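You operate a simulated robot arm through the tools that you are given. There is no shell and no other tool. Be economical: measure what you need, move in short steps, check, and stop when the job is done.

You run a simulated two-armed robot. Do the job below in one go: nothing can be reset, and whatever is moved stays where it is left.

TASK
Put the red ribbed cap on top of the banded silver tin on the top of the long bench. Take the purple carton on the top of the long bench and put it away on the high shelf of the camera table. Stack the 0.2 grey shim from the top of the long bench on top of the 0.6 grey shim. Put the white camera that says "C" from the top of the long bench on top of the gold extension ring. Fetch the blue plastic box and set it on the low shelf of the camera table. Put the thick brass disc on the top of the long bench away on the top of the wash bench. Put the upright green box on the top of the long bench away on the middle shelf of the grey drawer counter. Put the yellow carton on the top of the long bench away on the bed top. Close the top blue-grey drawer. Put the lettered lens marked "A" from the middle shelf of the grey drawer counter on the middle shelf of the cleaning table and the lettered lens that says "T" on the top of the camera table. Do these in any order. Set down upright: blue plastic box, upright green box, yellow carton, lettered lens.

The check looks at the end state, three seconds after you hand in, the way a careful person would. Anything else that was tipped, shoved, dropped, spilled or broken makes it a failure. A push-on lid holds only when it is set on centred and level and pressed home; a screw cap is set on level and turned clockwise until tight.

THE ROBOT
Two 7-joint arms with two-finger parallel grippers on one trunk, on a base that drives. Base frame: it is fixed to the floor where the robot stands at the start and does not move with it; the origin is under the middle of the robot, x ahead of it, y to its left, z up; the surface under the hand at the start is at about z = 800. Readings come in mm, rad, newtons and seconds.
The left shoulder is at the start at [20, 132, 989], the right one opposite. With the tool pointing down near the work surface each hand reaches from about 280 to 680 mm from the robot's upright axis, wherever it stands, measured 20 degrees to its own side. Places, roughly: banded silver tin (10x10x4 cm) [300, -500, 800]; bed top [-6000, 900, 400]; blue plastic box [0, -1250, 750]; gold extension ring [250, -1000, 750]; grey shim [0, -1000, 750]; high shelf of the camera table (15x94 cm) [-2320, -1100, 1260]; lettered lens [-2500, -2750, 500]; low shelf of the camera table [-2300, -900, 300]; middle shelf of the cleaning table [-3300, -600, 500]; middle shelf of the grey drawer counter [-2600, -2900, 500]; purple carton (10x8x6 cm) [300, -700, 800]; red ribbed cap (7x7x2 cm) [600, 0, 800]; thick brass disc (9x9x3 cm) [0, -1700, 800]; top blue-grey drawer [-1900, -2700, 700]; top of the camera table [-2300, -900, 800]; top of the wash bench [-4400, -2500, 800]; upright green box [0, -2000, 750]; white camera [0, -1250, 750]; yellow carton (9x8x8 cm) [100, -2200, 800]. Payload 3.43 kg a hand.
The TCP of each hand is the grasp point between the finger pads, 30 mm short of the fingertips. In the tool frame z runs along the fingers and y along their closing line. The gripper opens to 94 mm. The fingers are 28 mm wide and 10 mm thick; the gripper's body (50 by 96 mm) begins 55 mm behind the TCP.
Orientation is that of the tool frame in the base frame, as [roll, pitch, yaw] about the fixed x, y, z axes, in that order (R = Rz(yaw) Ry(pitch) Rx(roll)). With the fingers straight down and closing along the base's y, the tool's x points along the base's -x, its y along +y and its z along -z.

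THE INTERFACE
- The arms move only by the tool apply_moves. It takes "left_commands", "right_commands" or both (then of equal length, played together; a hand with none holds still); each is a list of rows, each a list of 7 numbers: the shift along the tool's x, y, z in mm, then the turn, a rotation vector about the tool's x, y, z in rad, then the closure, from 0 (fully open) to 1 (shut). In form: [[dx, dy, dz, ax, ay, az, jaw], ...]. A call has 1 to 8 rows; each row is the pose to reach, as a shift and turn from the pose commanded when the call began, along the tool's axes at that moment. A row lasts 0.2 s, in which the tool goes at most 50 mm and 0.15 rad; a call with a longer step from one row to the next is refused whole, and so is a gripper value outside its range. Where a pose cannot be reached the arm comes as near as it can. A force on the tool above 40 N (or 10 N above the force at the start of the call, whichever is more), or a blocked arm, ends the call early, and 0.2 s more pass. Each finger travels about 72 mm/s and halts on what it meets, pressing with about 26 N; the grip force reading is that of the motor and also rises with nothing between the fingers. The clock runs only during rows and for 0.2 s after the last one: add rows that repeat a pose to give the fingers time. The reply holds the time, the measured pose of the TCP, the force on the tool along the base axes, the opening and the grip force, in the units named above and with some noise, with the torque about the TCP (base axes, N m) and any sound that the robot's microphone picked up.
- Cameras (640 x 400 px; columns grow to the right, rows downward): "scene" is now at [-8.5, -33.4, 1685.4]; the picture's right is [-0.80, -0.60, -0.00], its down [-0.50, 0.67, -0.55] and it looks along [0.33, -0.44, -0.84] (base axes); focal length 292 px, centre (320, 200). "left" rides on the left gripper at [76, -14, -103] in its tool frame; the picture's right is [0.18, 0.98, 0.00], its down [-0.75, 0.14, -0.64] and it looks along [-0.63, 0.12, 0.77] (tool axes); focal length 243 px, centre (320, 200). "right" rides on the right gripper at [76, 14, -103] in its tool frame; the picture's right is [-0.18, 0.98, 0.00], its down [-0.75, -0.14, -0.64] and it looks along [-0.63, -0.12, 0.77] (tool axes); focal length 243 px, centre (320, 200). There is no depth. A picture from a camera that has moved, and an enlarged one, comes with that camera's place and axes in the base frame and with its lens.
- camera(camera): a new picture of that camera. No time passes.
- move_column(by): slides the trunk up (or, below 0, down) by that many mm; the arms and the scene camera ride with it, the base frame stays. It gives what a move gives, with no picture.
- drive_base(legs): drives the robot by 1 to 6 legs, each [ahead, turn to the left] in mm and rad, along the robot's own axes; the way and the turn of a leg run together, so that a leg with both is an arc; at most 1500 mm and 3.142 rad a leg. The arms and the cameras ride along, it lands a little off, and it stops where it bumps. It gives what a move gives.
- aim_head(pan, tilt): turns the head with the scene camera to pan (to the left, within 2.496 rad either way) and tilt (down, from -0.506 to 1.204), counted from straight ahead of the robot. It gives what a move gives.
- inspect(camera, box): a new picture of the part [left, top, right, bottom] of that camera's present view, enlarged. No time passes.
- close_job(): hands the job in; it is judged then, once.

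Go step by step. Nothing tells you exact positions but the pictures and the camera data: compare them with the known pose of the tool, close in by small moves and look again before you grip or let go. The budget is 535 turns and 320 pictures, counting those below and the enlarged ones. Unless the task says otherwise, let go and move clear before handing in.

The tools are called after "Emit:" as a command line: name --argument value ..., lists and objects as JSON in quotes. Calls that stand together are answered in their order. apply_moves: Moves the arms, as the interface text tells. Its arguments: {"type":"object","properties":{"left_commands":{"type":"array"},"right_commands":{"type":"array"}},"required":[]} The other tools are called the same way: move_column (by) slides the trunk up or down; drive_base (legs) drives the base; aim_head (pan, tilt) turns the head that bears the scene camera; camera (camera) takes a picture; inspect (camera, box) takes an enlarged picture of a part of a camera's view; close_job () hands the job in.

At the start:

```text
time_s: 0.0
left_tcp_pos: [415.9, -32.2, 1143.2]
left_ee_rot: [-3.128, 0.012, 3.14]
left_wrist_force: [-0.4, 0.7, -0.3]
left_moment: [0.0, -0.02, 0.0]
left_opening: 94.0
left_finger_force: 0.0
right_tcp_pos: [247.2, -328.9, 1135.2]
right_ee_rot: [-3.127, 0.011, 3.14]
right_wrist_force: [-0.6, -0.4, 0.4]
right_moment: [0.01, 0.01, 0.0]
right_opening: 94.2
right_finger_force: 0.0
trunk travel left (down, up): [-250.0, 160.0]
robot x, y, heading: [-1.4, -2.2, 0.002]
head pan, tilt: [-0.93, 1.009]
```

scene: 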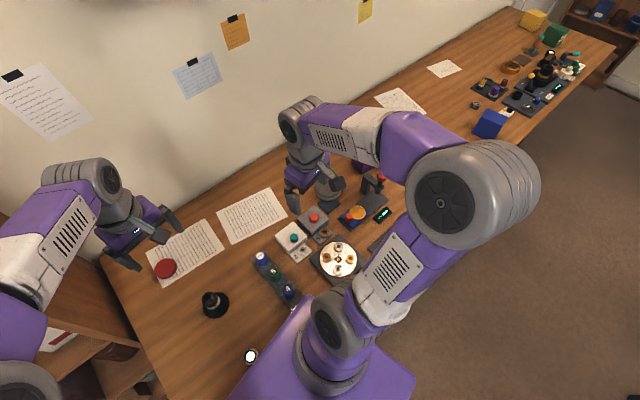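
right: 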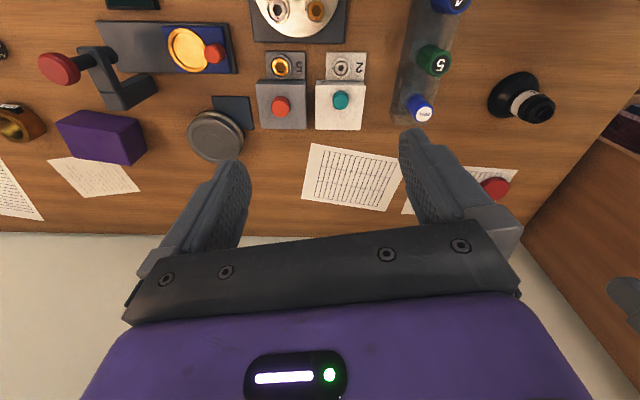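
left: 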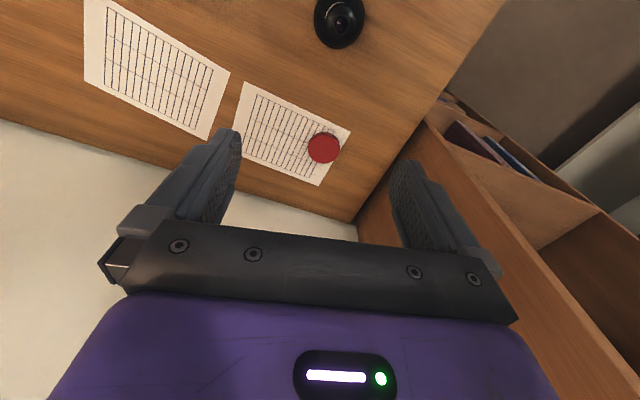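

I see the bench with the red cap near [559, 2, 820] and the silver tin near [316, -525]. First I take enlarged looks at the bench.

Emit:
inspect --camera "scene" --box '[420, 0, 640, 140]'

Emit:
inspect --camera "right" --box '[0, 0, 420, 240]'

Emit:
aim_head --pan -1.4 --tilt 0.5

Emit:
camera --camera "scene"

```text
2.86 times, centred on (530, 70) of scene
camera zoom: at [-8.5, -33.4, 1685.4], right [-0.8, -0.6, 0.0], down [-0.5, 0.67, -0.55], along [0.33, -0.44, -0.84], focal length 836 px, centre (-280, 571)
```

zoom: 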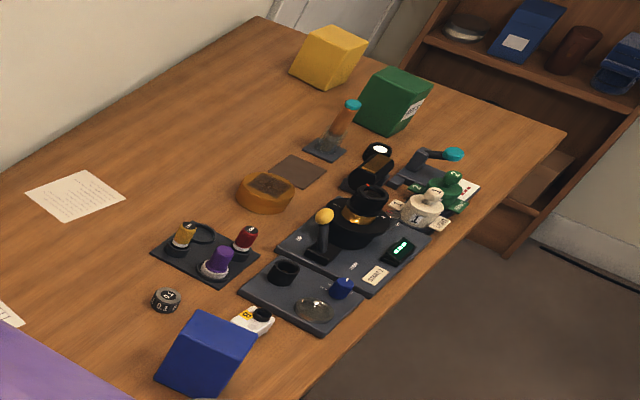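

```text
1.52 times, centred on (210, 120) of right
camera zoom: at [169.7, -312.7, 1237.7], right [0.18, 0.98, -0.01], down [0.75, -0.13, 0.65], along [0.64, -0.13, -0.76], focal length 370 px, centre (488, 322)
```

zoom: 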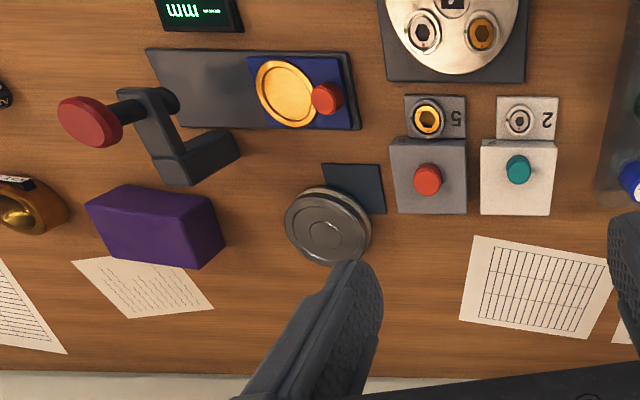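

```text
time_s: 0.9
left_tcp_pos: [416.8, -32.0, 1142.5]
left_ee_rot: [-3.126, 0.01, 3.14]
left_wrist_force: [0.7, -1.1, -0.5]
left_moment: [0.01, 0.07, 0.0]
left_opening: 93.9
left_finger_force: 0.1
right_tcp_pos: [248.3, -328.3, 1135.6]
right_ee_rot: [-3.126, 0.011, -3.141]
right_wrist_force: [1.0, -1.2, -0.4]
right_moment: [0.0, 0.04, 0.02]
right_opening: 94.0
right_finger_force: 0.0
trunk travel left (down, up): [-250.0, 160.0]
robot x, y, heading: [-1.7, -0.0, -0.001]
head pan, tilt: [-1.4, 0.499]
```

```text
314 pictures are left
camera scene: at [-33.1, -66.7, 1726.4], right [-0.99, -0.17, -0.01], down [-0.07, 0.46, -0.89], along [0.16, -0.87, -0.47], focal length 292 px, centre (320, 200)
```

scene: 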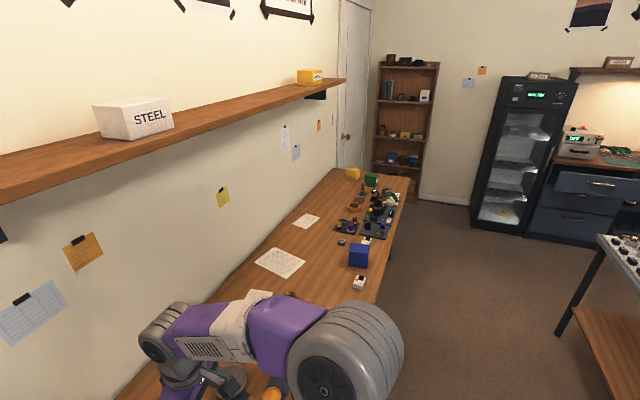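

The bench runs along -y; the drawers and fridge stand beyond. I look further round the room.

Emit:
aim_head --pan -2.3 --tilt 0.4

Emit:
camera --camera "scene"

Emit:
aim_head --pan 2.45 --tilt 0.4

Emit:
camera --camera "scene"

```text
time_s: 2.1
left_tcp_pos: [415.8, -33.8, 1143.1]
left_ee_rot: [-3.127, 0.011, -3.14]
left_wrist_force: [1.1, -1.2, -1.0]
left_moment: [0.05, 0.03, -0.01]
left_opening: 94.0
left_finger_force: 0.0
right_tcp_pos: [248.6, -327.5, 1135.6]
right_ee_rot: [-3.128, 0.01, 3.141]
right_wrist_force: [0.5, -1.1, -1.0]
right_moment: [0.05, 0.07, -0.02]
right_opening: 93.9
right_finger_force: 0.1
trunk travel left (down, up): [-250.0, 160.0]
robot x, y, heading: [0.0, -0.7, -0.003]
head pan, tilt: [-2.3, 0.4]
```

```text
313 pictures are left
camera scene: at [-111.0, -46.8, 1734.4], right [-0.75, 0.67, -0.02], down [0.27, 0.28, -0.92], along [-0.61, -0.69, -0.39], focal length 292 px, centre (320, 200)
```

scene: 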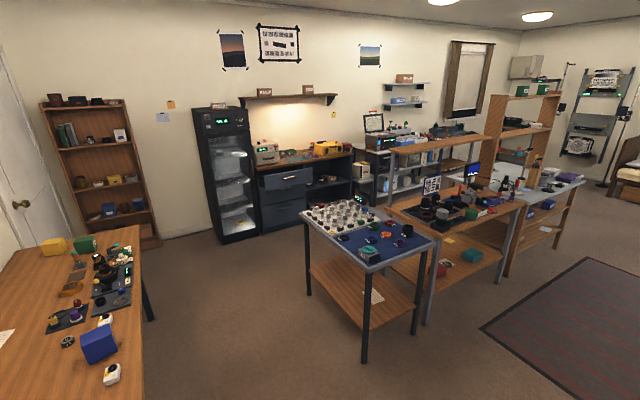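

```text
time_s: 5.9
left_tcp_pos: [417.2, -32.9, 1140.6]
left_ee_rot: [-3.127, 0.01, 3.141]
left_wrist_force: [-0.1, 0.3, 0.4]
left_moment: [0.02, -0.04, -0.01]
left_opening: 94.0
left_finger_force: 0.2
right_tcp_pos: [247.5, -328.3, 1134.5]
right_ee_rot: [-3.129, 0.009, 3.141]
right_wrist_force: [-1.1, 0.4, 0.2]
right_moment: [0.0, 0.0, 0.01]
right_opening: 93.9
right_finger_force: 0.1
trunk travel left (down, up): [-250.0, 160.0]
robot x, y, heading: [0.1, 1.0, 0.003]
head pan, tilt: [2.45, 0.4]
```

```text
312 pictures are left
camera scene: at [-119.4, 81.6, 1731.7], right [0.64, 0.77, 0.0], down [0.31, -0.26, -0.91], along [-0.71, 0.58, -0.4], focal length 292 px, centre (320, 200)
```

scene: 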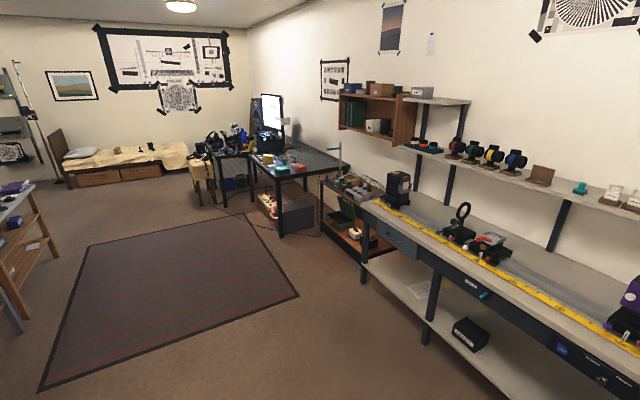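

The layout is clear. I enlarge the tables for detail.

Emit:
aim_head --pan -2.3 --tilt 0.4

Emit:
inspect --camera "scene" --box '[190, 70, 390, 250]'

Emit:
inspect --camera "scene" --box '[350, 50, 590, 300]'

Emit:
inspect --camera "scene" --box '[0, 220, 160, 400]'

```text
time_s: 9.7
left_tcp_pos: [416.9, -33.4, 1141.8]
left_ee_rot: [-3.127, 0.013, 3.141]
left_wrist_force: [0.0, -1.0, 1.9]
left_moment: [-0.06, -0.07, -0.01]
left_opening: 94.1
left_finger_force: 0.1
right_tcp_pos: [246.8, -328.6, 1135.0]
right_ee_rot: [-3.128, 0.009, -3.142]
right_wrist_force: [-0.6, 0.5, 0.7]
right_moment: [0.0, -0.07, 0.0]
right_opening: 94.1
right_finger_force: 0.1
trunk travel left (down, up): [-250.0, 160.0]
robot x, y, heading: [2.8, -1.4, 0.001]
head pan, tilt: [-2.3, 0.4]
```

```text
2.22 times, centred on (290, 160) of scene
camera zoom: at [-111.6, -46.9, 1733.9], right [-0.75, 0.67, -0.02], down [0.27, 0.28, -0.92], along [-0.61, -0.69, -0.39], focal length 650 px, centre (387, 289)
```

zoom: 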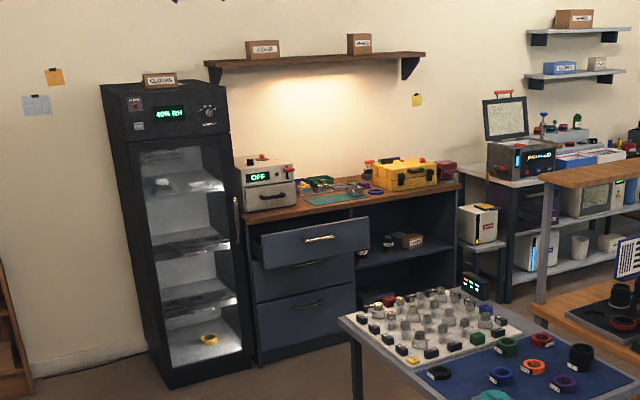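

```text
1.60 times, centred on (470, 175) of scene
camera zoom: at [-111.6, -46.9, 1733.9], right [-0.75, 0.67, -0.02], down [0.27, 0.28, -0.92], along [-0.61, -0.69, -0.39], focal length 468 px, centre (80, 240)
```

zoom: 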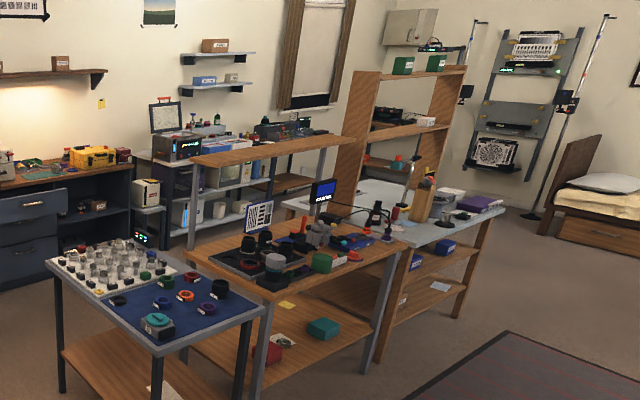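

```text
2.22 times, centred on (80, 310) of scene
camera zoom: at [-111.6, -46.9, 1733.9], right [-0.75, 0.67, -0.02], down [0.27, 0.28, -0.92], along [-0.61, -0.69, -0.39], focal length 650 px, centre (853, -44)
```

zoom: 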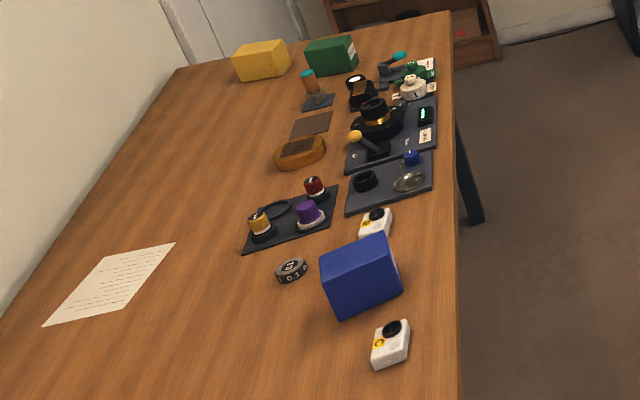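

The bench looks skewed about 10° to the base axes. I check the space on the left and in front before I move the left arm aside.

Emit:
aim_head --pan 0.5 --tilt 0.8

Emit:
camera --camera "scene"

```text
time_s: 12.2
left_tcp_pos: [416.7, -33.2, 1142.1]
left_ee_rot: [-3.127, 0.01, 3.141]
left_wrist_force: [-0.6, -0.4, -1.3]
left_moment: [0.01, -0.06, 0.01]
left_opening: 94.2
left_finger_force: 0.0
right_tcp_pos: [247.8, -328.6, 1135.1]
right_ee_rot: [-3.128, 0.01, -3.14]
right_wrist_force: [-1.5, -0.2, 1.3]
right_moment: [-0.04, -0.13, -0.01]
right_opening: 93.7
right_finger_force: 0.0
trunk travel left (down, up): [-250.0, 160.0]
robot x, y, heading: [-1.9, -2.8, -0.001]
head pan, tilt: [0.499, 0.799]
```

```text
308 pictures are left
camera scene: at [21.1, 60.2, 1699.1], right [0.48, -0.88, 0.02], down [-0.62, -0.35, -0.7], along [0.62, 0.32, -0.71], focal length 292 px, centre (320, 200)
```

scene: 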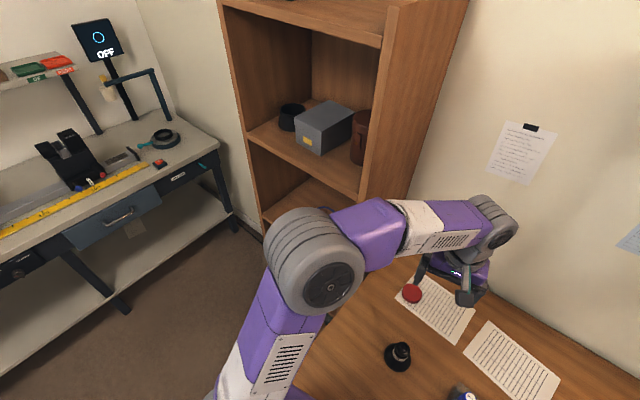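

The tall bookcase bounds the left; the left hand will take the cap. I move it over the cap at about [559, 2] and look.

Emit:
apply_moves --left_commands '[[-24, 6, 40, 0, 0, 0, 0], [-48, 12, 80, 0, 0, 0, 0], [-71, 17, 120, 0, 0, 0, 0], [-95, 23, 160, 0, 0, 0, 0], [-119, 29, 200, 0, 0, 0, 0], [-142, 35, 230, 0, 0, 0, 0]]'

Emit:
camera --camera "left"

```text
time_s: 13.6
left_tcp_pos: [558.6, -0.9, 911.8]
left_ee_rot: [-3.128, 0.008, -3.141]
left_wrist_force: [-0.5, 0.0, -0.3]
left_moment: [-0.03, -0.12, 0.0]
left_opening: 93.9
left_finger_force: 0.1
right_tcp_pos: [247.8, -328.2, 1134.8]
right_ee_rot: [-3.128, 0.01, -3.141]
right_wrist_force: [-0.5, 0.8, 1.6]
right_moment: [-0.06, -0.08, 0.02]
right_opening: 94.2
right_finger_force: 0.1
trunk travel left (down, up): [-250.0, 160.0]
robot x, y, heading: [0.6, -0.7, 0.005]
head pan, tilt: [0.499, 0.799]
```

```text
307 pictures are left
camera left: at [482.1, -14.1, 1014.1], right [-0.18, 0.98, -0.02], down [0.75, 0.15, 0.65], along [0.64, 0.11, -0.76], focal length 243 px, centre (320, 200)
```

left: 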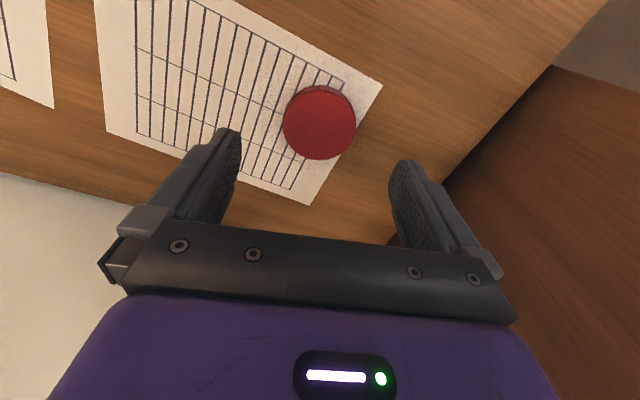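

The cap sits at about [562, -2], almost under the hand. I descend so the tips are near z 805 and close on it.

Emit:
apply_moves --left_commands '[[-3, -1, 40, 0, 0, 0, 0], [-3, -1, 70, 0, 0, 0, 0], [-3, -1, 76, 0, 0, 0, 0], [-3, -1, 76, 0, 0, 0, 0.4], [-3, -1, 76, 0, 0, 0, 0.6], [-3, -1, 76, 0, 0, 0, 0.6]]'

Emit:
camera --camera "left"

```text
time_s: 14.9
left_tcp_pos: [563.2, -2.6, 836.7]
left_ee_rot: [-3.127, 0.01, 3.141]
left_wrist_force: [0.4, 0.6, 0.9]
left_moment: [-0.07, -0.02, -0.01]
left_opening: 62.0
left_finger_force: 26.0
right_tcp_pos: [246.7, -328.2, 1135.1]
right_ee_rot: [-3.128, 0.012, 3.14]
right_wrist_force: [0.5, 0.9, 0.4]
right_moment: [0.0, -0.02, 0.0]
right_opening: 94.1
right_finger_force: 0.0
trunk travel left (down, up): [-250.0, 160.0]
robot x, y, heading: [-2.4, -0.3, -0.001]
head pan, tilt: [0.499, 0.799]
```

```text
306 pictures are left
camera left: at [485.7, -16.3, 939.1], right [-0.18, 0.98, -0.02], down [0.75, 0.15, 0.65], along [0.64, 0.11, -0.76], focal length 243 px, centre (320, 200)
```

left: 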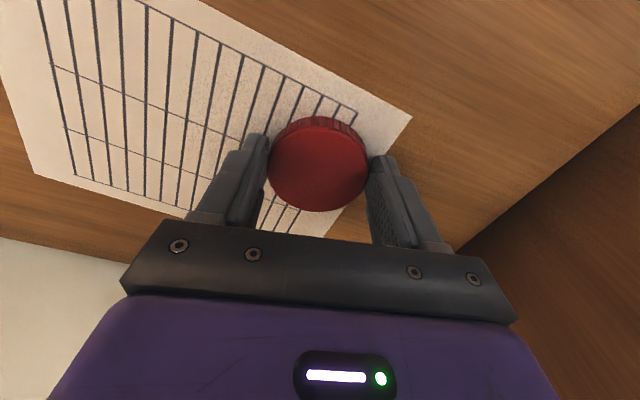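

The cap is gripped (62 mm opening). I lift it and draw the hand in before I drive along the bench.

Emit:
apply_moves --left_commands '[[0, 0, -45, 0, 0, 0, 0.7], [0, 0, -90, 0, 0, 0, 0.7], [0, 0, -135, 0, 0, 0, 0.7], [25, 0, -175, 0, 0, 0, 0.7], [60, 10, -210, 0, 0, 0, 0.7], [95, 20, -240, 0, 0, 0, 0.7], [135, 30, -265, 0, 0, 0, 0.7], [175, 40, -280, 0, 0, 0, 0.7]]'

Emit:
drive_base --legs '[[-350, 0], [0, -1.75], [640, 0], [0, 1.57], [250, 0]]'

Emit:
aim_head --pan 0 --tilt 1.0

Emit:
camera --camera "scene"

Emit:
camera --camera "left"

```text
refused: row 5 steps farther than a row can; nothing moved
```

```text
time_s: 15.9
left_tcp_pos: [549.9, -17.5, 830.5]
left_ee_rot: [3.14, 0.021, 3.14]
left_wrist_force: [0.3, -3.3, 3.1]
left_moment: [0.0, 0.08, 0.04]
left_opening: 61.9
left_finger_force: 25.7
right_tcp_pos: [230.2, -345.8, 1118.4]
right_ee_rot: [3.139, -0.003, -3.141]
right_wrist_force: [0.5, -0.7, -0.5]
right_moment: [0.06, 0.03, -0.03]
right_opening: 94.1
right_finger_force: 0.1
trunk travel left (down, up): [-250.0, 160.0]
robot x, y, heading: [-34.2, 0.9, -0.001]
head pan, tilt: [0.499, 0.799]
stopped in leg 1: the force on the tool passed its limit at 44 N (the readings are from after the stop); the commanded pose is now the measured one
```

```text
time_s: 16.9
left_tcp_pos: [547.8, -12.0, 834.1]
left_ee_rot: [-3.14, 0.021, -3.14]
left_wrist_force: [1.0, 0.9, -0.1]
left_moment: [0.04, -0.02, 0.02]
left_opening: 62.2
left_finger_force: 25.9
right_tcp_pos: [227.8, -342.4, 1123.6]
right_ee_rot: [3.141, -0.001, -3.14]
right_wrist_force: [-0.8, -0.1, -0.4]
right_moment: [0.04, 0.02, 0.02]
right_opening: 94.2
right_finger_force: 0.0
trunk travel left (down, up): [-250.0, 160.0]
robot x, y, heading: [-29.2, 1.5, 0.005]
head pan, tilt: [0.0, 1.0]
```

```text
305 pictures are left
camera scene: at [6.0, 0.1, 1679.6], right [0.0, -1.0, 0.0], down [-0.84, 0.0, -0.54], along [0.54, 0.0, -0.84], focal length 292 px, centre (320, 200)
```

scene: 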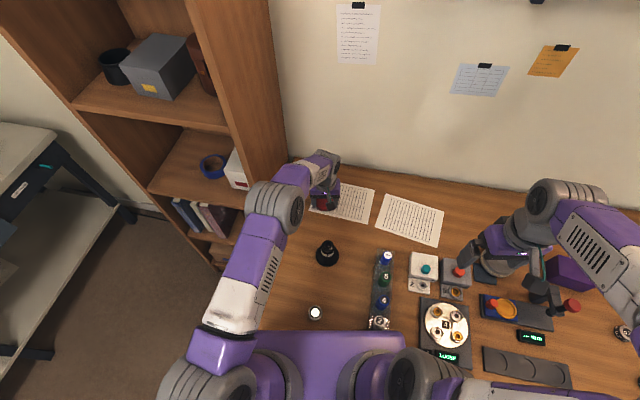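

```text
304 pictures are left
camera left: at [468.3, -27.1, 935.4], right [-0.18, 0.98, -0.01], down [0.74, 0.14, 0.66], along [0.65, 0.12, -0.75], focal length 243 px, centre (320, 200)
```

left: 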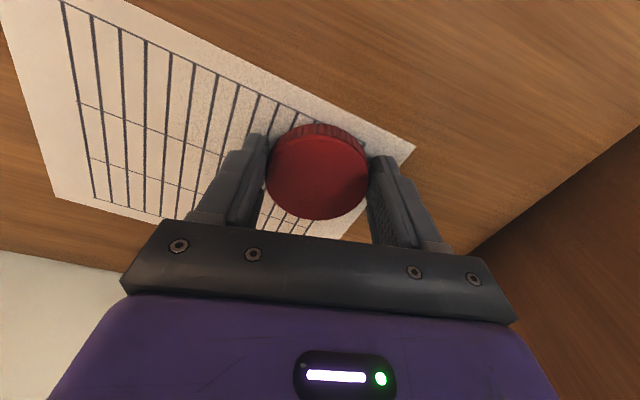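

My lift was refused, and the drive then dragged the cap a little on the paper; nothing else was touched. I lift now, and will no longer chain dependent calls.

Emit:
apply_moves --left_commands '[[0, 0, -40, 0, 0, 0, 0.7], [0, 0, -80, 0, 0, 0, 0.7], [0, 0, -120, 0, 0, 0, 0.7], [20, 0, -160, 0, 0, 0, 0.7], [45, 0, -195, 0, 0, 0, 0.7], [75, 0, -225, 0, 0, 0, 0.7], [110, 0, -250, 0, 0, 0, 0.7], [145, 0, -270, 0, 0, 0, 0.7]]'

Emit:
camera --camera "scene"

```text
time_s: 18.7
left_tcp_pos: [395.4, -12.7, 1102.2]
left_ee_rot: [-3.14, 0.02, -3.14]
left_wrist_force: [0.0, -0.7, 0.0]
left_moment: [-0.03, -0.03, 0.01]
left_opening: 28.1
left_finger_force: 0.0
right_tcp_pos: [227.5, -342.5, 1123.5]
right_ee_rot: [-3.141, 0.002, -3.141]
right_wrist_force: [0.4, 0.3, -0.3]
right_moment: [0.0, -0.03, 0.0]
right_opening: 93.7
right_finger_force: 0.1
trunk travel left (down, up): [-250.0, 160.0]
robot x, y, heading: [-31.0, 4.1, 0.007]
head pan, tilt: [0.0, 1.0]
```

```text
303 pictures are left
camera scene: at [4.4, 0.5, 1679.6], right [0.0, -1.0, 0.0], down [-0.84, 0.0, -0.54], along [0.54, 0.0, -0.84], focal length 292 px, centre (320, 200)
```

scene: 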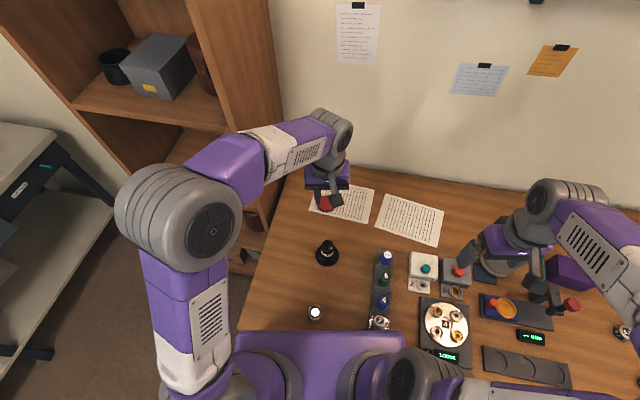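

The cap slipped out on the lift. I look closely at how it lies.

Emit:
camera --camera "left"

Emit:
inspect --camera "scene" --box '[280, 150, 400, 225]'

```text
302 pictures are left
camera left: at [316.3, -26.7, 1203.0], right [-0.19, 0.98, -0.01], down [0.74, 0.14, 0.66], along [0.65, 0.12, -0.75], focal length 243 px, centre (320, 200)
```

left: 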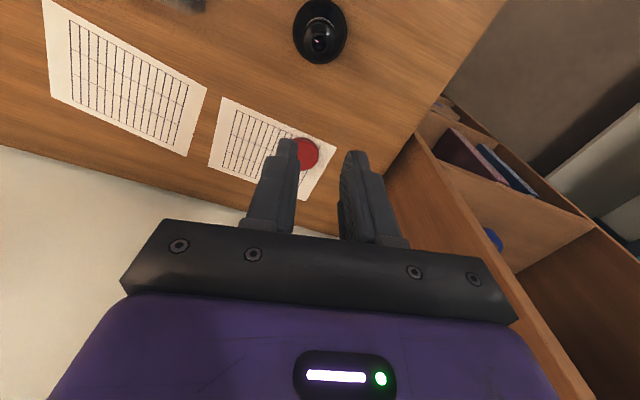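

```text
5.33 times, centred on (340, 188) of scene
camera zoom: at [4.4, 0.5, 1679.6], right [0.0, -1.0, 0.0], down [-0.84, 0.0, -0.54], along [0.54, 0.0, -0.84], focal length 1560 px, centre (213, 267)
```

zoom: 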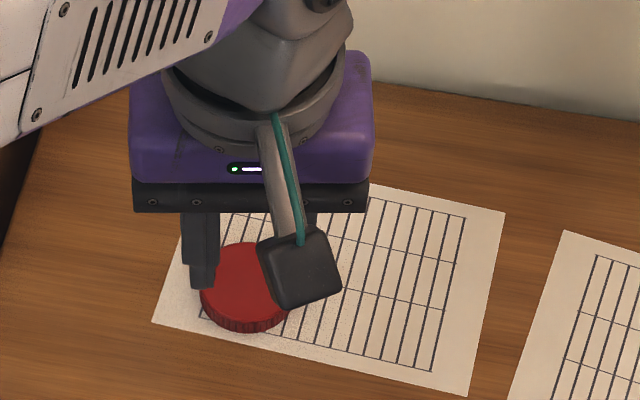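

The cap lies flat at about [544, -10]. I go back over it and look once more, gripping lower this time.

Emit:
apply_moves --left_commands '[[-25, 0, 34, 0, 0, 0, 0.3], [-50, 0, 68, 0, 0, 0, 0], [-75, 1, 102, 0, 0, 0, 0], [-100, 1, 136, 0, 0, 0, 0], [-125, 2, 168, 0, 0, 0, 0], [-149, 2, 200, 0, 0, 0, 0]]'

Emit:
camera --camera "left"

```text
time_s: 20.1
left_tcp_pos: [551.4, -10.1, 904.7]
left_ee_rot: [-3.138, 0.02, -3.14]
left_wrist_force: [0.6, -0.9, -0.2]
left_moment: [-0.03, 0.01, 0.03]
left_opening: 94.3
left_finger_force: 0.0
right_tcp_pos: [228.6, -341.8, 1122.7]
right_ee_rot: [3.141, 0.0, -3.139]
right_wrist_force: [-0.6, -0.5, 0.0]
right_moment: [0.04, 0.0, 0.02]
right_opening: 94.3
right_finger_force: 0.0
trunk travel left (down, up): [-250.0, 160.0]
robot x, y, heading: [-32.0, -3.9, 0.003]
head pan, tilt: [0.0, 1.0]
```

```text
300 pictures are left
camera left: at [471.7, -24.1, 1005.6], right [-0.19, 0.98, -0.01], down [0.74, 0.14, 0.66], along [0.65, 0.12, -0.75], focal length 243 px, centre (320, 200)
```

left: 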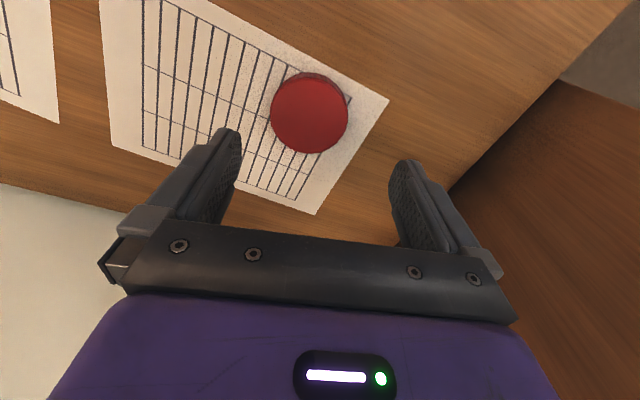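

Cap centre about [547, -17]. I descend to tip height about 1–2 mm above the paper and close fully.

Emit:
apply_moves --left_commands '[[7, -6, 40, 0, 0, 0, 0], [7, -6, 65, 0, 0, 0, 0], [7, -6, 74, 0, 0, 0, 0], [7, -6, 74, 0, 0, 0, 0.5], [7, -6, 74, 0, 0, 0, 1], [7, -6, 74, 0, 0, 0, 1], [7, -6, 74, 0, 0, 0, 1]]'

Emit:
apply_moves --left_commands '[[0, 0, -10, 0, 0, 0, 1], [0, 0, -20, 0, 0, 0, 1], [0, 0, -35, 0, 0, 0, 1], [0, 0, -50, 0, 0, 0, 1]]'

Emit:
camera --camera "left"

```text
time_s: 21.7
left_tcp_pos: [544.3, -16.1, 830.0]
left_ee_rot: [-3.139, 0.02, -3.141]
left_wrist_force: [-0.1, 0.2, 2.2]
left_moment: [0.05, 0.0, -0.03]
left_opening: 61.9
left_finger_force: 26.0
right_tcp_pos: [227.9, -342.8, 1123.4]
right_ee_rot: [3.141, 0.002, 3.141]
right_wrist_force: [-0.1, 0.1, 0.2]
right_moment: [0.0, 0.02, -0.01]
right_opening: 94.1
right_finger_force: 0.1
trunk travel left (down, up): [-250.0, 160.0]
robot x, y, heading: [-34.5, 2.9, 0.005]
head pan, tilt: [0.0, 1.0]
```

```text
time_s: 22.7
left_tcp_pos: [542.0, -16.8, 880.4]
left_ee_rot: [-3.14, 0.019, -3.141]
left_wrist_force: [-0.4, 0.6, 0.1]
left_moment: [0.02, 0.0, 0.01]
left_opening: 62.2
left_finger_force: 26.0
right_tcp_pos: [227.5, -341.8, 1123.9]
right_ee_rot: [3.141, 0.002, -3.139]
right_wrist_force: [-0.8, 0.4, 0.4]
right_moment: [0.0, 0.01, 0.0]
right_opening: 93.9
right_finger_force: 0.0
trunk travel left (down, up): [-250.0, 160.0]
robot x, y, heading: [-28.1, 1.2, 0.004]
head pan, tilt: [0.0, 1.0]
```

```text
299 pictures are left
camera left: at [463.7, -30.8, 981.7], right [-0.18, 0.98, -0.01], down [0.74, 0.14, 0.66], along [0.65, 0.12, -0.75], focal length 243 px, centre (320, 200)
```

left: 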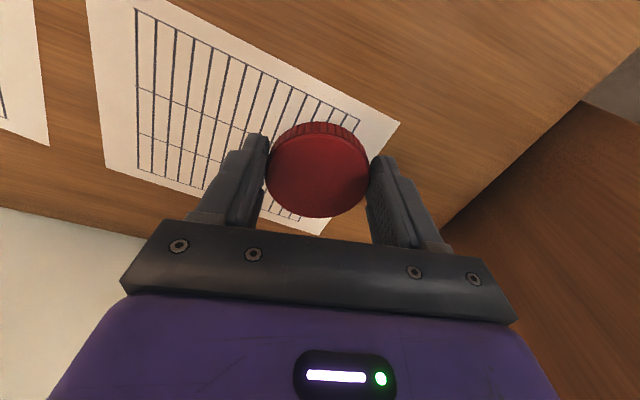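

The cap is held and off the paper. I raise it gently and draw it in.

Emit:
apply_moves --left_commands '[[0, 0, -20, 0, 0, 0, 1], [0, 0, -50, 0, 0, 0, 1], [0, 0, -85, 0, 0, 0, 1], [20, 0, -115, 0, 0, 0, 1], [50, 0, -140, 0, 0, 0, 1], [80, 0, -165, 0, 0, 0, 1], [110, 0, -185, 0, 0, 0, 1], [125, 0, -195, 0, 0, 0, 1]]'

Emit:
camera --camera "left"

```text
time_s: 24.5
left_tcp_pos: [414.3, -15.6, 1073.7]
left_ee_rot: [-3.137, 0.021, -3.14]
left_wrist_force: [0.1, -0.5, 0.0]
left_moment: [-0.01, -0.03, 0.01]
left_opening: 62.0
left_finger_force: 26.3
right_tcp_pos: [228.5, -341.5, 1124.3]
right_ee_rot: [3.142, 0.001, -3.139]
right_wrist_force: [-0.3, -0.1, 0.8]
right_moment: [0.03, 0.01, -0.01]
right_opening: 94.0
right_finger_force: 0.0
trunk travel left (down, up): [-250.0, 160.0]
robot x, y, heading: [-30.5, 3.4, -0.0]
head pan, tilt: [0.0, 1.0]
```

```text
298 pictures are left
camera left: at [335.0, -30.5, 1174.7], right [-0.19, 0.98, -0.01], down [0.74, 0.14, 0.66], along [0.65, 0.12, -0.75], focal length 243 px, centre (320, 200)
```

left: 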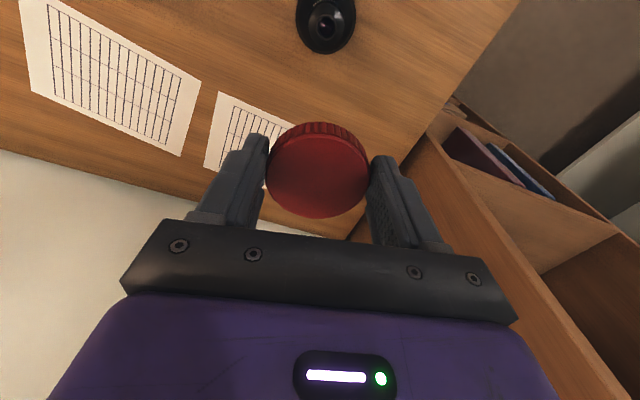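

The hold is firm. I drive back, along the bench, and turn to face it beside the tin.

Emit:
drive_base --legs '[[-320, 0], [0, -1.75], [640, 0], [0, 1.57], [250, 0]]'

Emit:
camera --camera "scene"

Emit:
camera --camera "left"

```text
time_s: 39.3
left_tcp_pos: [207.8, -781.5, 1072.4]
left_ee_rot: [-3.138, 0.021, 2.943]
left_wrist_force: [0.5, -0.2, -0.2]
left_moment: [-0.02, -0.02, 0.01]
left_opening: 62.2
left_finger_force: 25.7
right_tcp_pos: [-39.4, -1063.9, 1123.6]
right_ee_rot: [3.141, 0.0, 2.943]
right_wrist_force: [-0.2, -0.2, -0.7]
right_moment: [0.03, 0.03, -0.02]
right_opening: 94.1
right_finger_force: 0.0
trunk travel left (down, up): [-250.0, 160.0]
robot x, y, heading: [-225.9, -677.4, -0.194]
head pan, tilt: [0.0, 1.0]
```

```text
297 pictures are left
camera scene: at [-189.6, -685.4, 1679.6], right [-0.19, -0.98, 0.0], down [-0.83, 0.16, -0.54], along [0.53, -0.1, -0.84], focal length 292 px, centre (320, 200)
```

scene: 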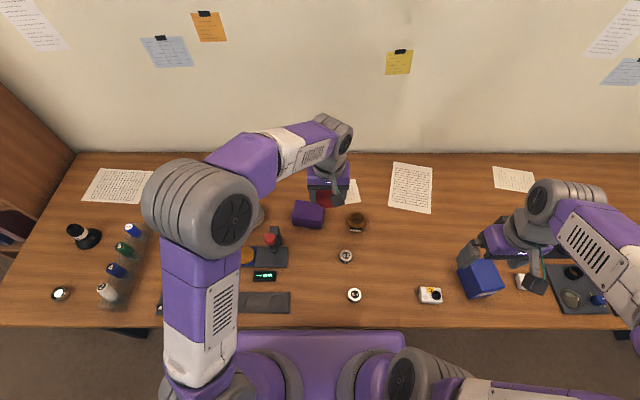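

```text
296 pictures are left
camera left: at [126.9, -780.5, 1174.4], right [0.01, 1.0, -0.01], down [0.75, -0.01, 0.66], along [0.66, -0.01, -0.75], focal length 243 px, centre (320, 200)
```

left: 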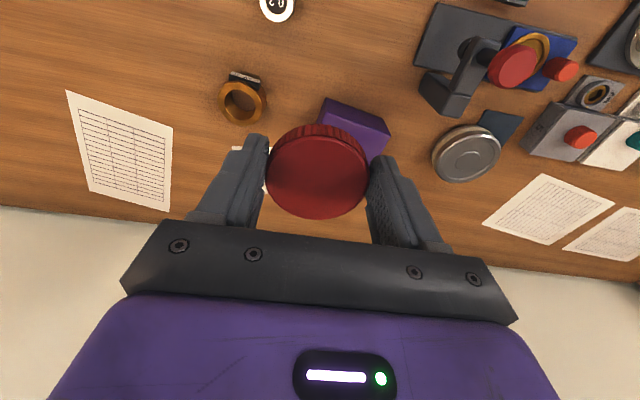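

From here the tin is about [320, -548] and within the left hand's reach. I bring the cap near over it.

Emit:
apply_moves --left_commands '[[-5, 20, 8, 0, 0, 0, 1], [-15, 60, 24, 0, 0, 0, 1], [-25, 100, 40, 0, 0, 0, 1], [-35, 140, 56, 0, 0, 0, 1], [-45, 180, 72, 0, 0, 0, 1], [-55, 220, 88, 0, 0, 0, 1], [-60, 240, 96, 0, 0, 0, 1], [-63, 253, 100, 0, 0, 0, 1]]'

Emit:
camera --camera "left"

```text
time_s: 41.1
left_tcp_pos: [320.1, -546.0, 973.9]
left_ee_rot: [-3.138, 0.02, 2.943]
left_wrist_force: [-0.4, -0.6, -0.9]
left_moment: [-0.04, 0.02, 0.0]
left_opening: 62.0
left_finger_force: 25.8
right_tcp_pos: [-42.6, -1064.8, 1122.9]
right_ee_rot: [3.141, 0.001, 2.942]
right_wrist_force: [0.1, -0.2, -0.3]
right_moment: [-0.02, -0.02, 0.0]
right_opening: 93.9
right_finger_force: 0.1
trunk travel left (down, up): [-250.0, 160.0]
robot x, y, heading: [-227.0, -675.1, -0.194]
head pan, tilt: [0.0, 1.0]
```

```text
295 pictures are left
camera left: at [240.1, -544.6, 1075.4], right [0.01, 1.0, -0.01], down [0.75, -0.01, 0.66], along [0.66, -0.01, -0.75], focal length 243 px, centre (320, 200)
```

left: 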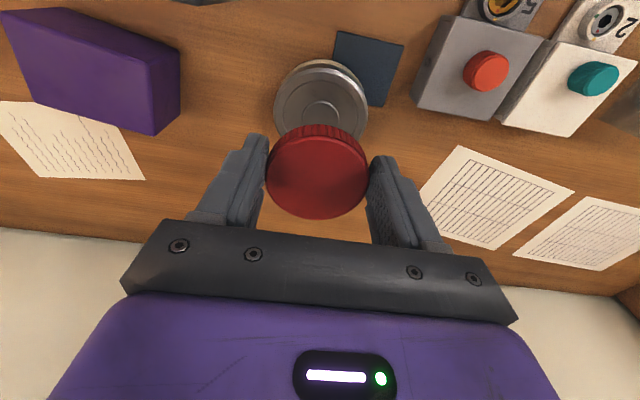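

The tin's centre is about [330, -545]. I lower the cap to just above its top and check.

Emit:
apply_moves --left_commands '[[-3, 1, 25, 0, 0, 0, 1], [-6, 2, 50, 0, 0, 0, 1], [-6, 2, 75, 0, 0, 0, 1], [-6, 2, 90, 0, 0, 0, 1]]'

Emit:
camera --camera "left"

Emit:
inspect --camera "scene" --box '[200, 140, 360, 240]'

```text
time_s: 42.1
left_tcp_pos: [329.0, -547.2, 885.1]
left_ee_rot: [-3.136, 0.019, 2.942]
left_wrist_force: [0.5, -1.0, -0.5]
left_moment: [-0.01, 0.0, 0.02]
left_opening: 62.0
left_finger_force: 25.7
right_tcp_pos: [-42.6, -1064.2, 1122.4]
right_ee_rot: [3.141, 0.001, 2.942]
right_wrist_force: [0.3, 1.0, -0.3]
right_moment: [-0.02, -0.04, -0.05]
right_opening: 93.7
right_finger_force: 0.0
trunk travel left (down, up): [-250.0, 160.0]
robot x, y, heading: [-224.5, -676.7, -0.199]
head pan, tilt: [0.0, 1.0]
```

```text
294 pictures are left
camera left: at [248.2, -545.3, 985.4], right [0.01, 1.0, -0.01], down [0.75, -0.01, 0.66], along [0.66, -0.01, -0.75], focal length 243 px, centre (320, 200)
```

left: 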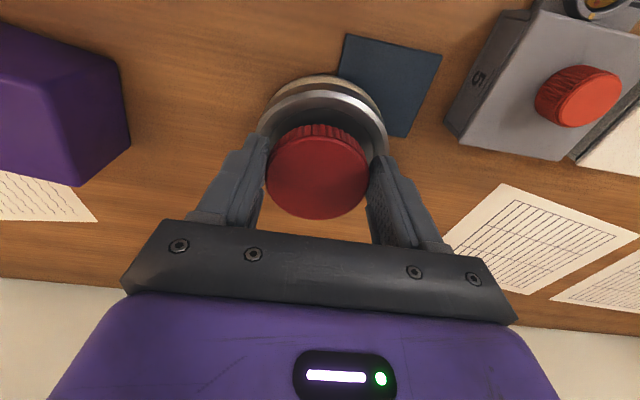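

```text
4.00 times, centred on (280, 190) of scene
camera zoom: at [-190.3, -685.2, 1679.6], right [-0.19, -0.98, 0.0], down [-0.83, 0.16, -0.54], along [0.53, -0.1, -0.84], focal length 1170 px, centre (480, 240)
```

zoom: 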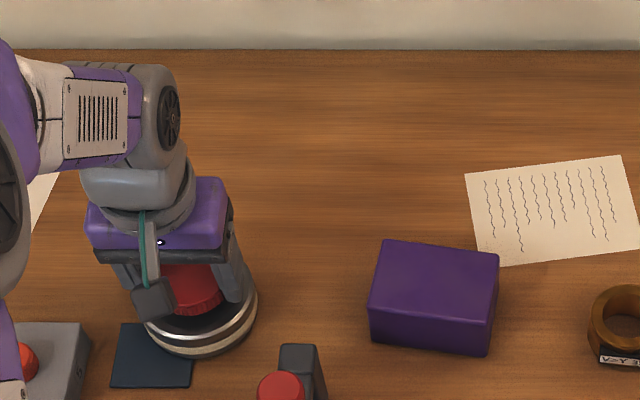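

By the rims, the tin centre is about [338, -545] and the cap about [333, -548]. I shift those few mm and lower nearly to contact.

Emit:
apply_moves --left_commands '[[-4, 3, 0, 0, 0, 0, 1], [-4, 3, 7, 0, 0, 0, 1], [-4, 3, 12, 0, 0, 0, 1], [-4, 3, 14, 0, 0, 0, 1], [-4, 3, 15, 0, 0, 0, 1]]'

Emit:
camera --camera "left"

```text
time_s: 43.3
left_tcp_pos: [332.9, -544.7, 869.2]
left_ee_rot: [-3.14, 0.021, 2.942]
left_wrist_force: [0.0, 0.1, 1.4]
left_moment: [0.03, 0.04, -0.02]
left_opening: 62.0
left_finger_force: 25.9
right_tcp_pos: [-40.6, -1065.4, 1123.7]
right_ee_rot: [-3.141, 0.002, 2.942]
right_wrist_force: [-0.3, 0.0, -0.3]
right_moment: [0.0, 0.0, 0.0]
right_opening: 94.0
right_finger_force: 0.1
trunk travel left (down, up): [-250.0, 160.0]
robot x, y, heading: [-227.0, -677.2, -0.195]
head pan, tilt: [0.0, 1.0]
```

```text
292 pictures are left
camera left: at [253.0, -543.1, 970.7], right [0.01, 1.0, -0.01], down [0.75, -0.01, 0.66], along [0.66, -0.01, -0.75], focal length 243 px, centre (320, 200)
```

left: 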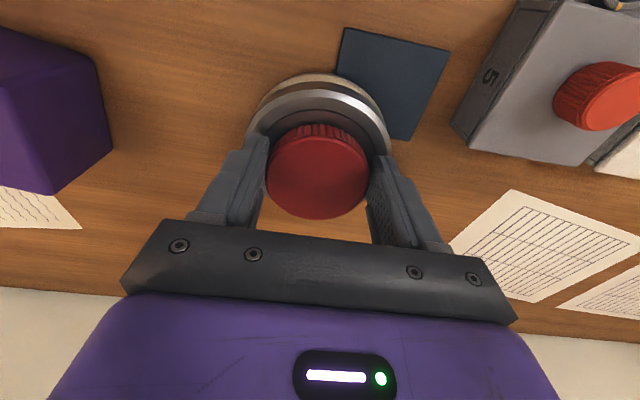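

Left-right is centred; no contact yet. I lower in 1 mm steps and watch the force.

Emit:
apply_moves --left_commands '[[0, 0, 1, 0, 0, 0, 1], [0, 0, 2, 0, 0, 0, 1], [0, 0, 3, 0, 0, 0, 1], [0, 0, 4, 0, 0, 0, 1]]'

```text
time_s: 44.3
left_tcp_pos: [332.1, -544.8, 867.6]
left_ee_rot: [-3.14, 0.026, 2.943]
left_wrist_force: [-4.0, 3.3, 23.3]
left_moment: [0.62, 0.39, 0.14]
left_opening: 61.8
left_finger_force: 26.5
right_tcp_pos: [-42.9, -1065.1, 1124.2]
right_ee_rot: [3.141, 0.003, 2.942]
right_wrist_force: [0.0, 0.0, 0.6]
right_moment: [0.01, 0.0, 0.02]
right_opening: 94.4
right_finger_force: 0.0
trunk travel left (down, up): [-250.0, 160.0]
robot x, y, heading: [-229.0, -676.2, -0.195]
head pan, tilt: [0.0, 1.0]
```

The cap rests on the tin. I ease the pressure, open, and rise straight up.

Emit:
apply_moves --left_commands '[[0, 0, -2.5, 0, 0, 0, 1], [0, 0, -2.5, 0, 0, 0, 0.25], [0, 0, -2.5, 0, 0, 0, 0], [0, 0, -2.5, 0, 0, 0, 0], [0, 0, -30, 0, 0, 0, 0], [0, 0, -75, 0, 0, 0, 0], [0, 0, -120, 0, 0, 0, 0]]'

Emit:
camera --camera "left"

```text
time_s: 45.9
left_tcp_pos: [329.5, -544.3, 984.5]
left_ee_rot: [-3.14, 0.021, 2.942]
left_wrist_force: [-0.4, -0.2, 1.8]
left_moment: [0.03, 0.0, -0.01]
left_opening: 94.0
left_finger_force: 0.0
right_tcp_pos: [-41.9, -1064.1, 1124.9]
right_ee_rot: [3.141, 0.002, 2.942]
right_wrist_force: [0.1, 0.1, -0.3]
right_moment: [0.0, 0.0, -0.04]
right_opening: 94.1
right_finger_force: 0.1
trunk travel left (down, up): [-250.0, 160.0]
robot x, y, heading: [-225.2, -677.3, -0.189]
head pan, tilt: [0.0, 1.0]
```

```text
291 pictures are left
camera left: at [249.9, -542.4, 1085.7], right [0.01, 1.0, -0.01], down [0.75, -0.01, 0.66], along [0.66, -0.01, -0.75], focal length 243 px, centre (320, 200)
```

left: 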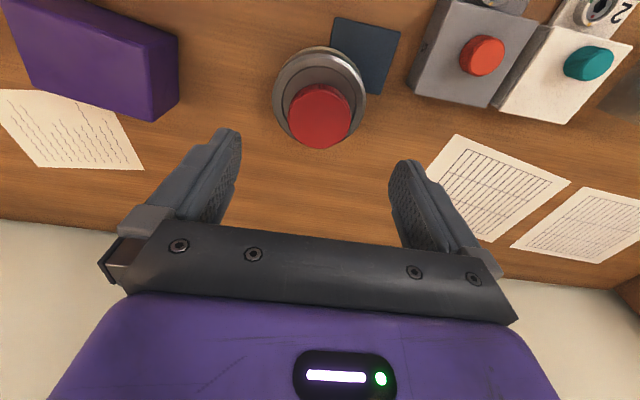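

The cap is on, but seems about 10 mm off toward the wall. I enlarge to judge.

Emit:
inspect --camera "left" --box '[250, 30, 390, 170]'

```text
2.86 times, centred on (320, 100) of left
camera zoom: at [249.9, -542.4, 1085.7], right [0.01, 1.0, -0.01], down [0.75, -0.01, 0.66], along [0.66, -0.01, -0.75], focal length 693 px, centre (320, 486)
```

zoom: 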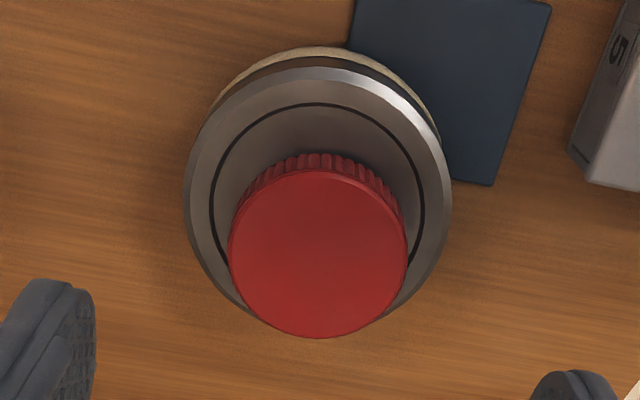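

The cap is about 16 mm too far toward the wall. I regrip it, move it back that much, and set it down again.

Emit:
apply_moves --left_commands '[[0, 0, 45, 0, 0, 0, 0], [0, 0, 85, 0, 0, 0, 0], [0, 0, 112, 0, 0, 0, 0], [0, 0, 116, 0, 0, 0, 0], [0, 0, 116, 0, 0, 0, 0.5], [0, 0, 116, 0, 0, 0, 1], [0, 0, 116, 0, 0, 0, 1]]'

Emit:
apply_moves --left_commands '[[0, 0, -4, 0, 0, 0, 1], [5, 0, -6, 0, 0, 0, 1], [10, 0, -6, 0, 0, 0, 1], [16, 0, -6, 0, 0, 0, 1], [16, 0, -4, 0, 0, 0, 1]]'

Emit:
camera --camera "left"

```text
time_s: 47.5
left_tcp_pos: [332.8, -544.9, 868.1]
left_ee_rot: [-3.138, 0.021, 2.943]
left_wrist_force: [0.0, 0.2, 1.3]
left_moment: [0.01, -0.04, 0.0]
left_opening: 61.8
left_finger_force: 26.2
right_tcp_pos: [-40.4, -1064.0, 1123.2]
right_ee_rot: [-3.141, 0.003, 2.941]
right_wrist_force: [0.7, 0.1, -0.6]
right_moment: [-0.01, 0.0, 0.01]
right_opening: 93.8
right_finger_force: 0.0
trunk travel left (down, up): [-250.0, 160.0]
robot x, y, heading: [-228.4, -674.8, -0.194]
head pan, tilt: [0.0, 1.0]
```

```text
time_s: 48.7
left_tcp_pos: [316.9, -540.4, 872.7]
left_ee_rot: [-3.141, 0.02, 2.944]
left_wrist_force: [-0.1, 0.2, 0.2]
left_moment: [-0.01, 0.04, -0.04]
left_opening: 61.5
left_finger_force: 26.2
right_tcp_pos: [-40.8, -1064.9, 1123.6]
right_ee_rot: [-3.14, 0.0, 2.941]
right_wrist_force: [0.0, 0.1, -1.3]
right_moment: [0.02, -0.01, -0.01]
right_opening: 93.8
right_finger_force: 0.0
trunk travel left (down, up): [-250.0, 160.0]
robot x, y, heading: [-227.0, -675.2, -0.191]
head pan, tilt: [0.0, 1.0]
```

```text
289 pictures are left
camera left: at [237.2, -539.7, 974.1], right [0.01, 1.0, -0.01], down [0.75, -0.01, 0.66], along [0.66, -0.01, -0.75], focal length 243 px, centre (320, 200)
```

left: 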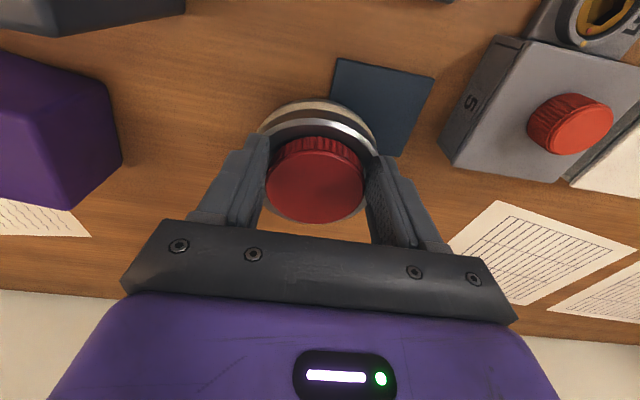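

Forward-back is now right; I take back the 4 mm sideways drift, lower, and release.

Emit:
apply_moves --left_commands '[[0, -4, 0, 0, 0, 0, 1], [0, -4, 3, 0, 0, 0, 1], [0, -4, 5, 0, 0, 0, 1], [0, -4, 5, 0, 0, 0, 0.25], [0, -4, 5, 0, 0, 0, 0], [0, -4, -20, 0, 0, 0, 0], [0, -4, -65, 0, 0, 0, 0], [0, -4, -110, 0, 0, 0, 0]]'

Emit:
inspect --camera "left" --box '[230, 30, 410, 190]'

```text
time_s: 50.5
left_tcp_pos: [314.6, -545.1, 984.1]
left_ee_rot: [-3.138, 0.021, 2.942]
left_wrist_force: [-0.4, -0.7, -0.4]
left_moment: [0.01, 0.0, -0.01]
left_opening: 94.2
left_finger_force: 0.0
right_tcp_pos: [-42.9, -1064.6, 1123.6]
right_ee_rot: [-3.141, 0.0, 2.944]
right_wrist_force: [0.1, -0.1, -0.2]
right_moment: [-0.01, -0.04, 0.01]
right_opening: 94.0
right_finger_force: 0.1
trunk travel left (down, up): [-250.0, 160.0]
robot x, y, heading: [-227.5, -673.2, -0.196]
head pan, tilt: [0.0, 1.0]
```

```text
2.50 times, centred on (320, 110) of left
camera zoom: at [234.4, -543.3, 1084.8], right [0.01, 1.0, -0.01], down [0.75, -0.01, 0.66], along [0.66, -0.01, -0.75], focal length 606 px, centre (320, 425)
```

zoom: 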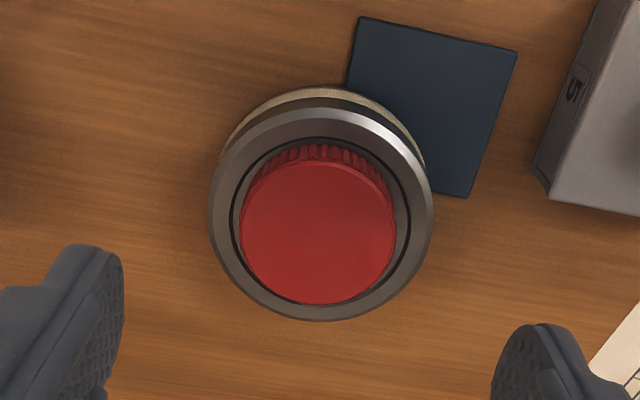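

The cap is centred on the tin. Next I read the shims, the ring and the white cameras.

Emit:
inspect --camera "scene" --box '[290, 190, 450, 310]'

Emit:
inspect --camera "scene" --box '[410, 230, 640, 350]'

Emit:
camera --camera "right"

```text
3.33 times, centred on (370, 250) of scene
camera zoom: at [-191.4, -685.2, 1679.6], right [-0.19, -0.98, 0.0], down [-0.83, 0.16, -0.54], along [0.53, -0.11, -0.84], focal length 975 px, centre (153, 33)
```

zoom: 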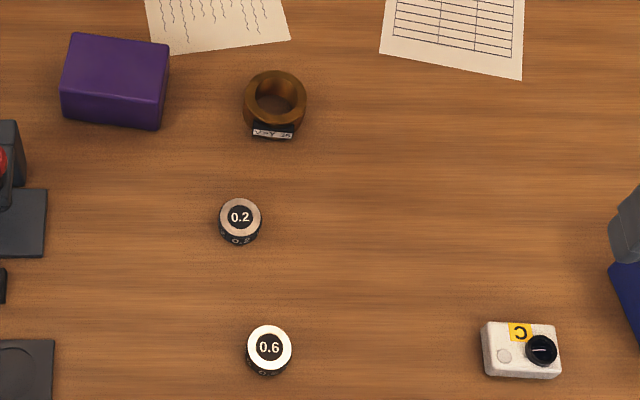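

```text
2.78 times, centred on (525, 290) of scene
camera zoom: at [-191.4, -685.2, 1679.6], right [-0.19, -0.98, 0.0], down [-0.83, 0.16, -0.54], along [0.53, -0.11, -0.84], focal length 814 px, centre (-250, -50)
```

zoom: 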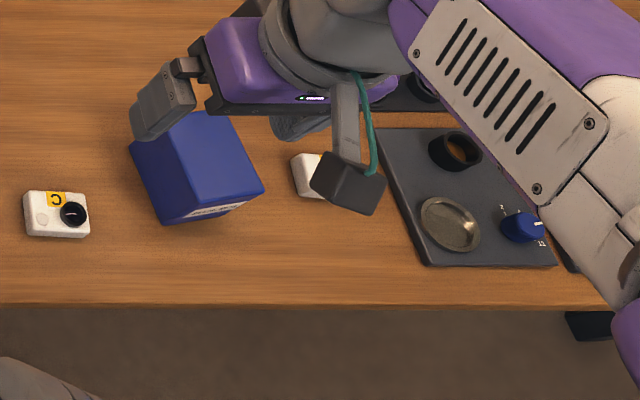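

```text
285 pictures are left
camera right: at [-114.1, -1035.7, 1225.7], right [0.37, 0.93, 0.0], down [0.71, -0.29, 0.64], along [0.6, -0.24, -0.77], focal length 243 px, centre (320, 200)
```

right: 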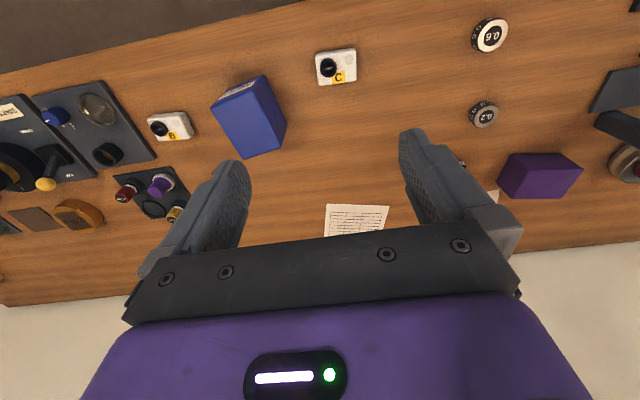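

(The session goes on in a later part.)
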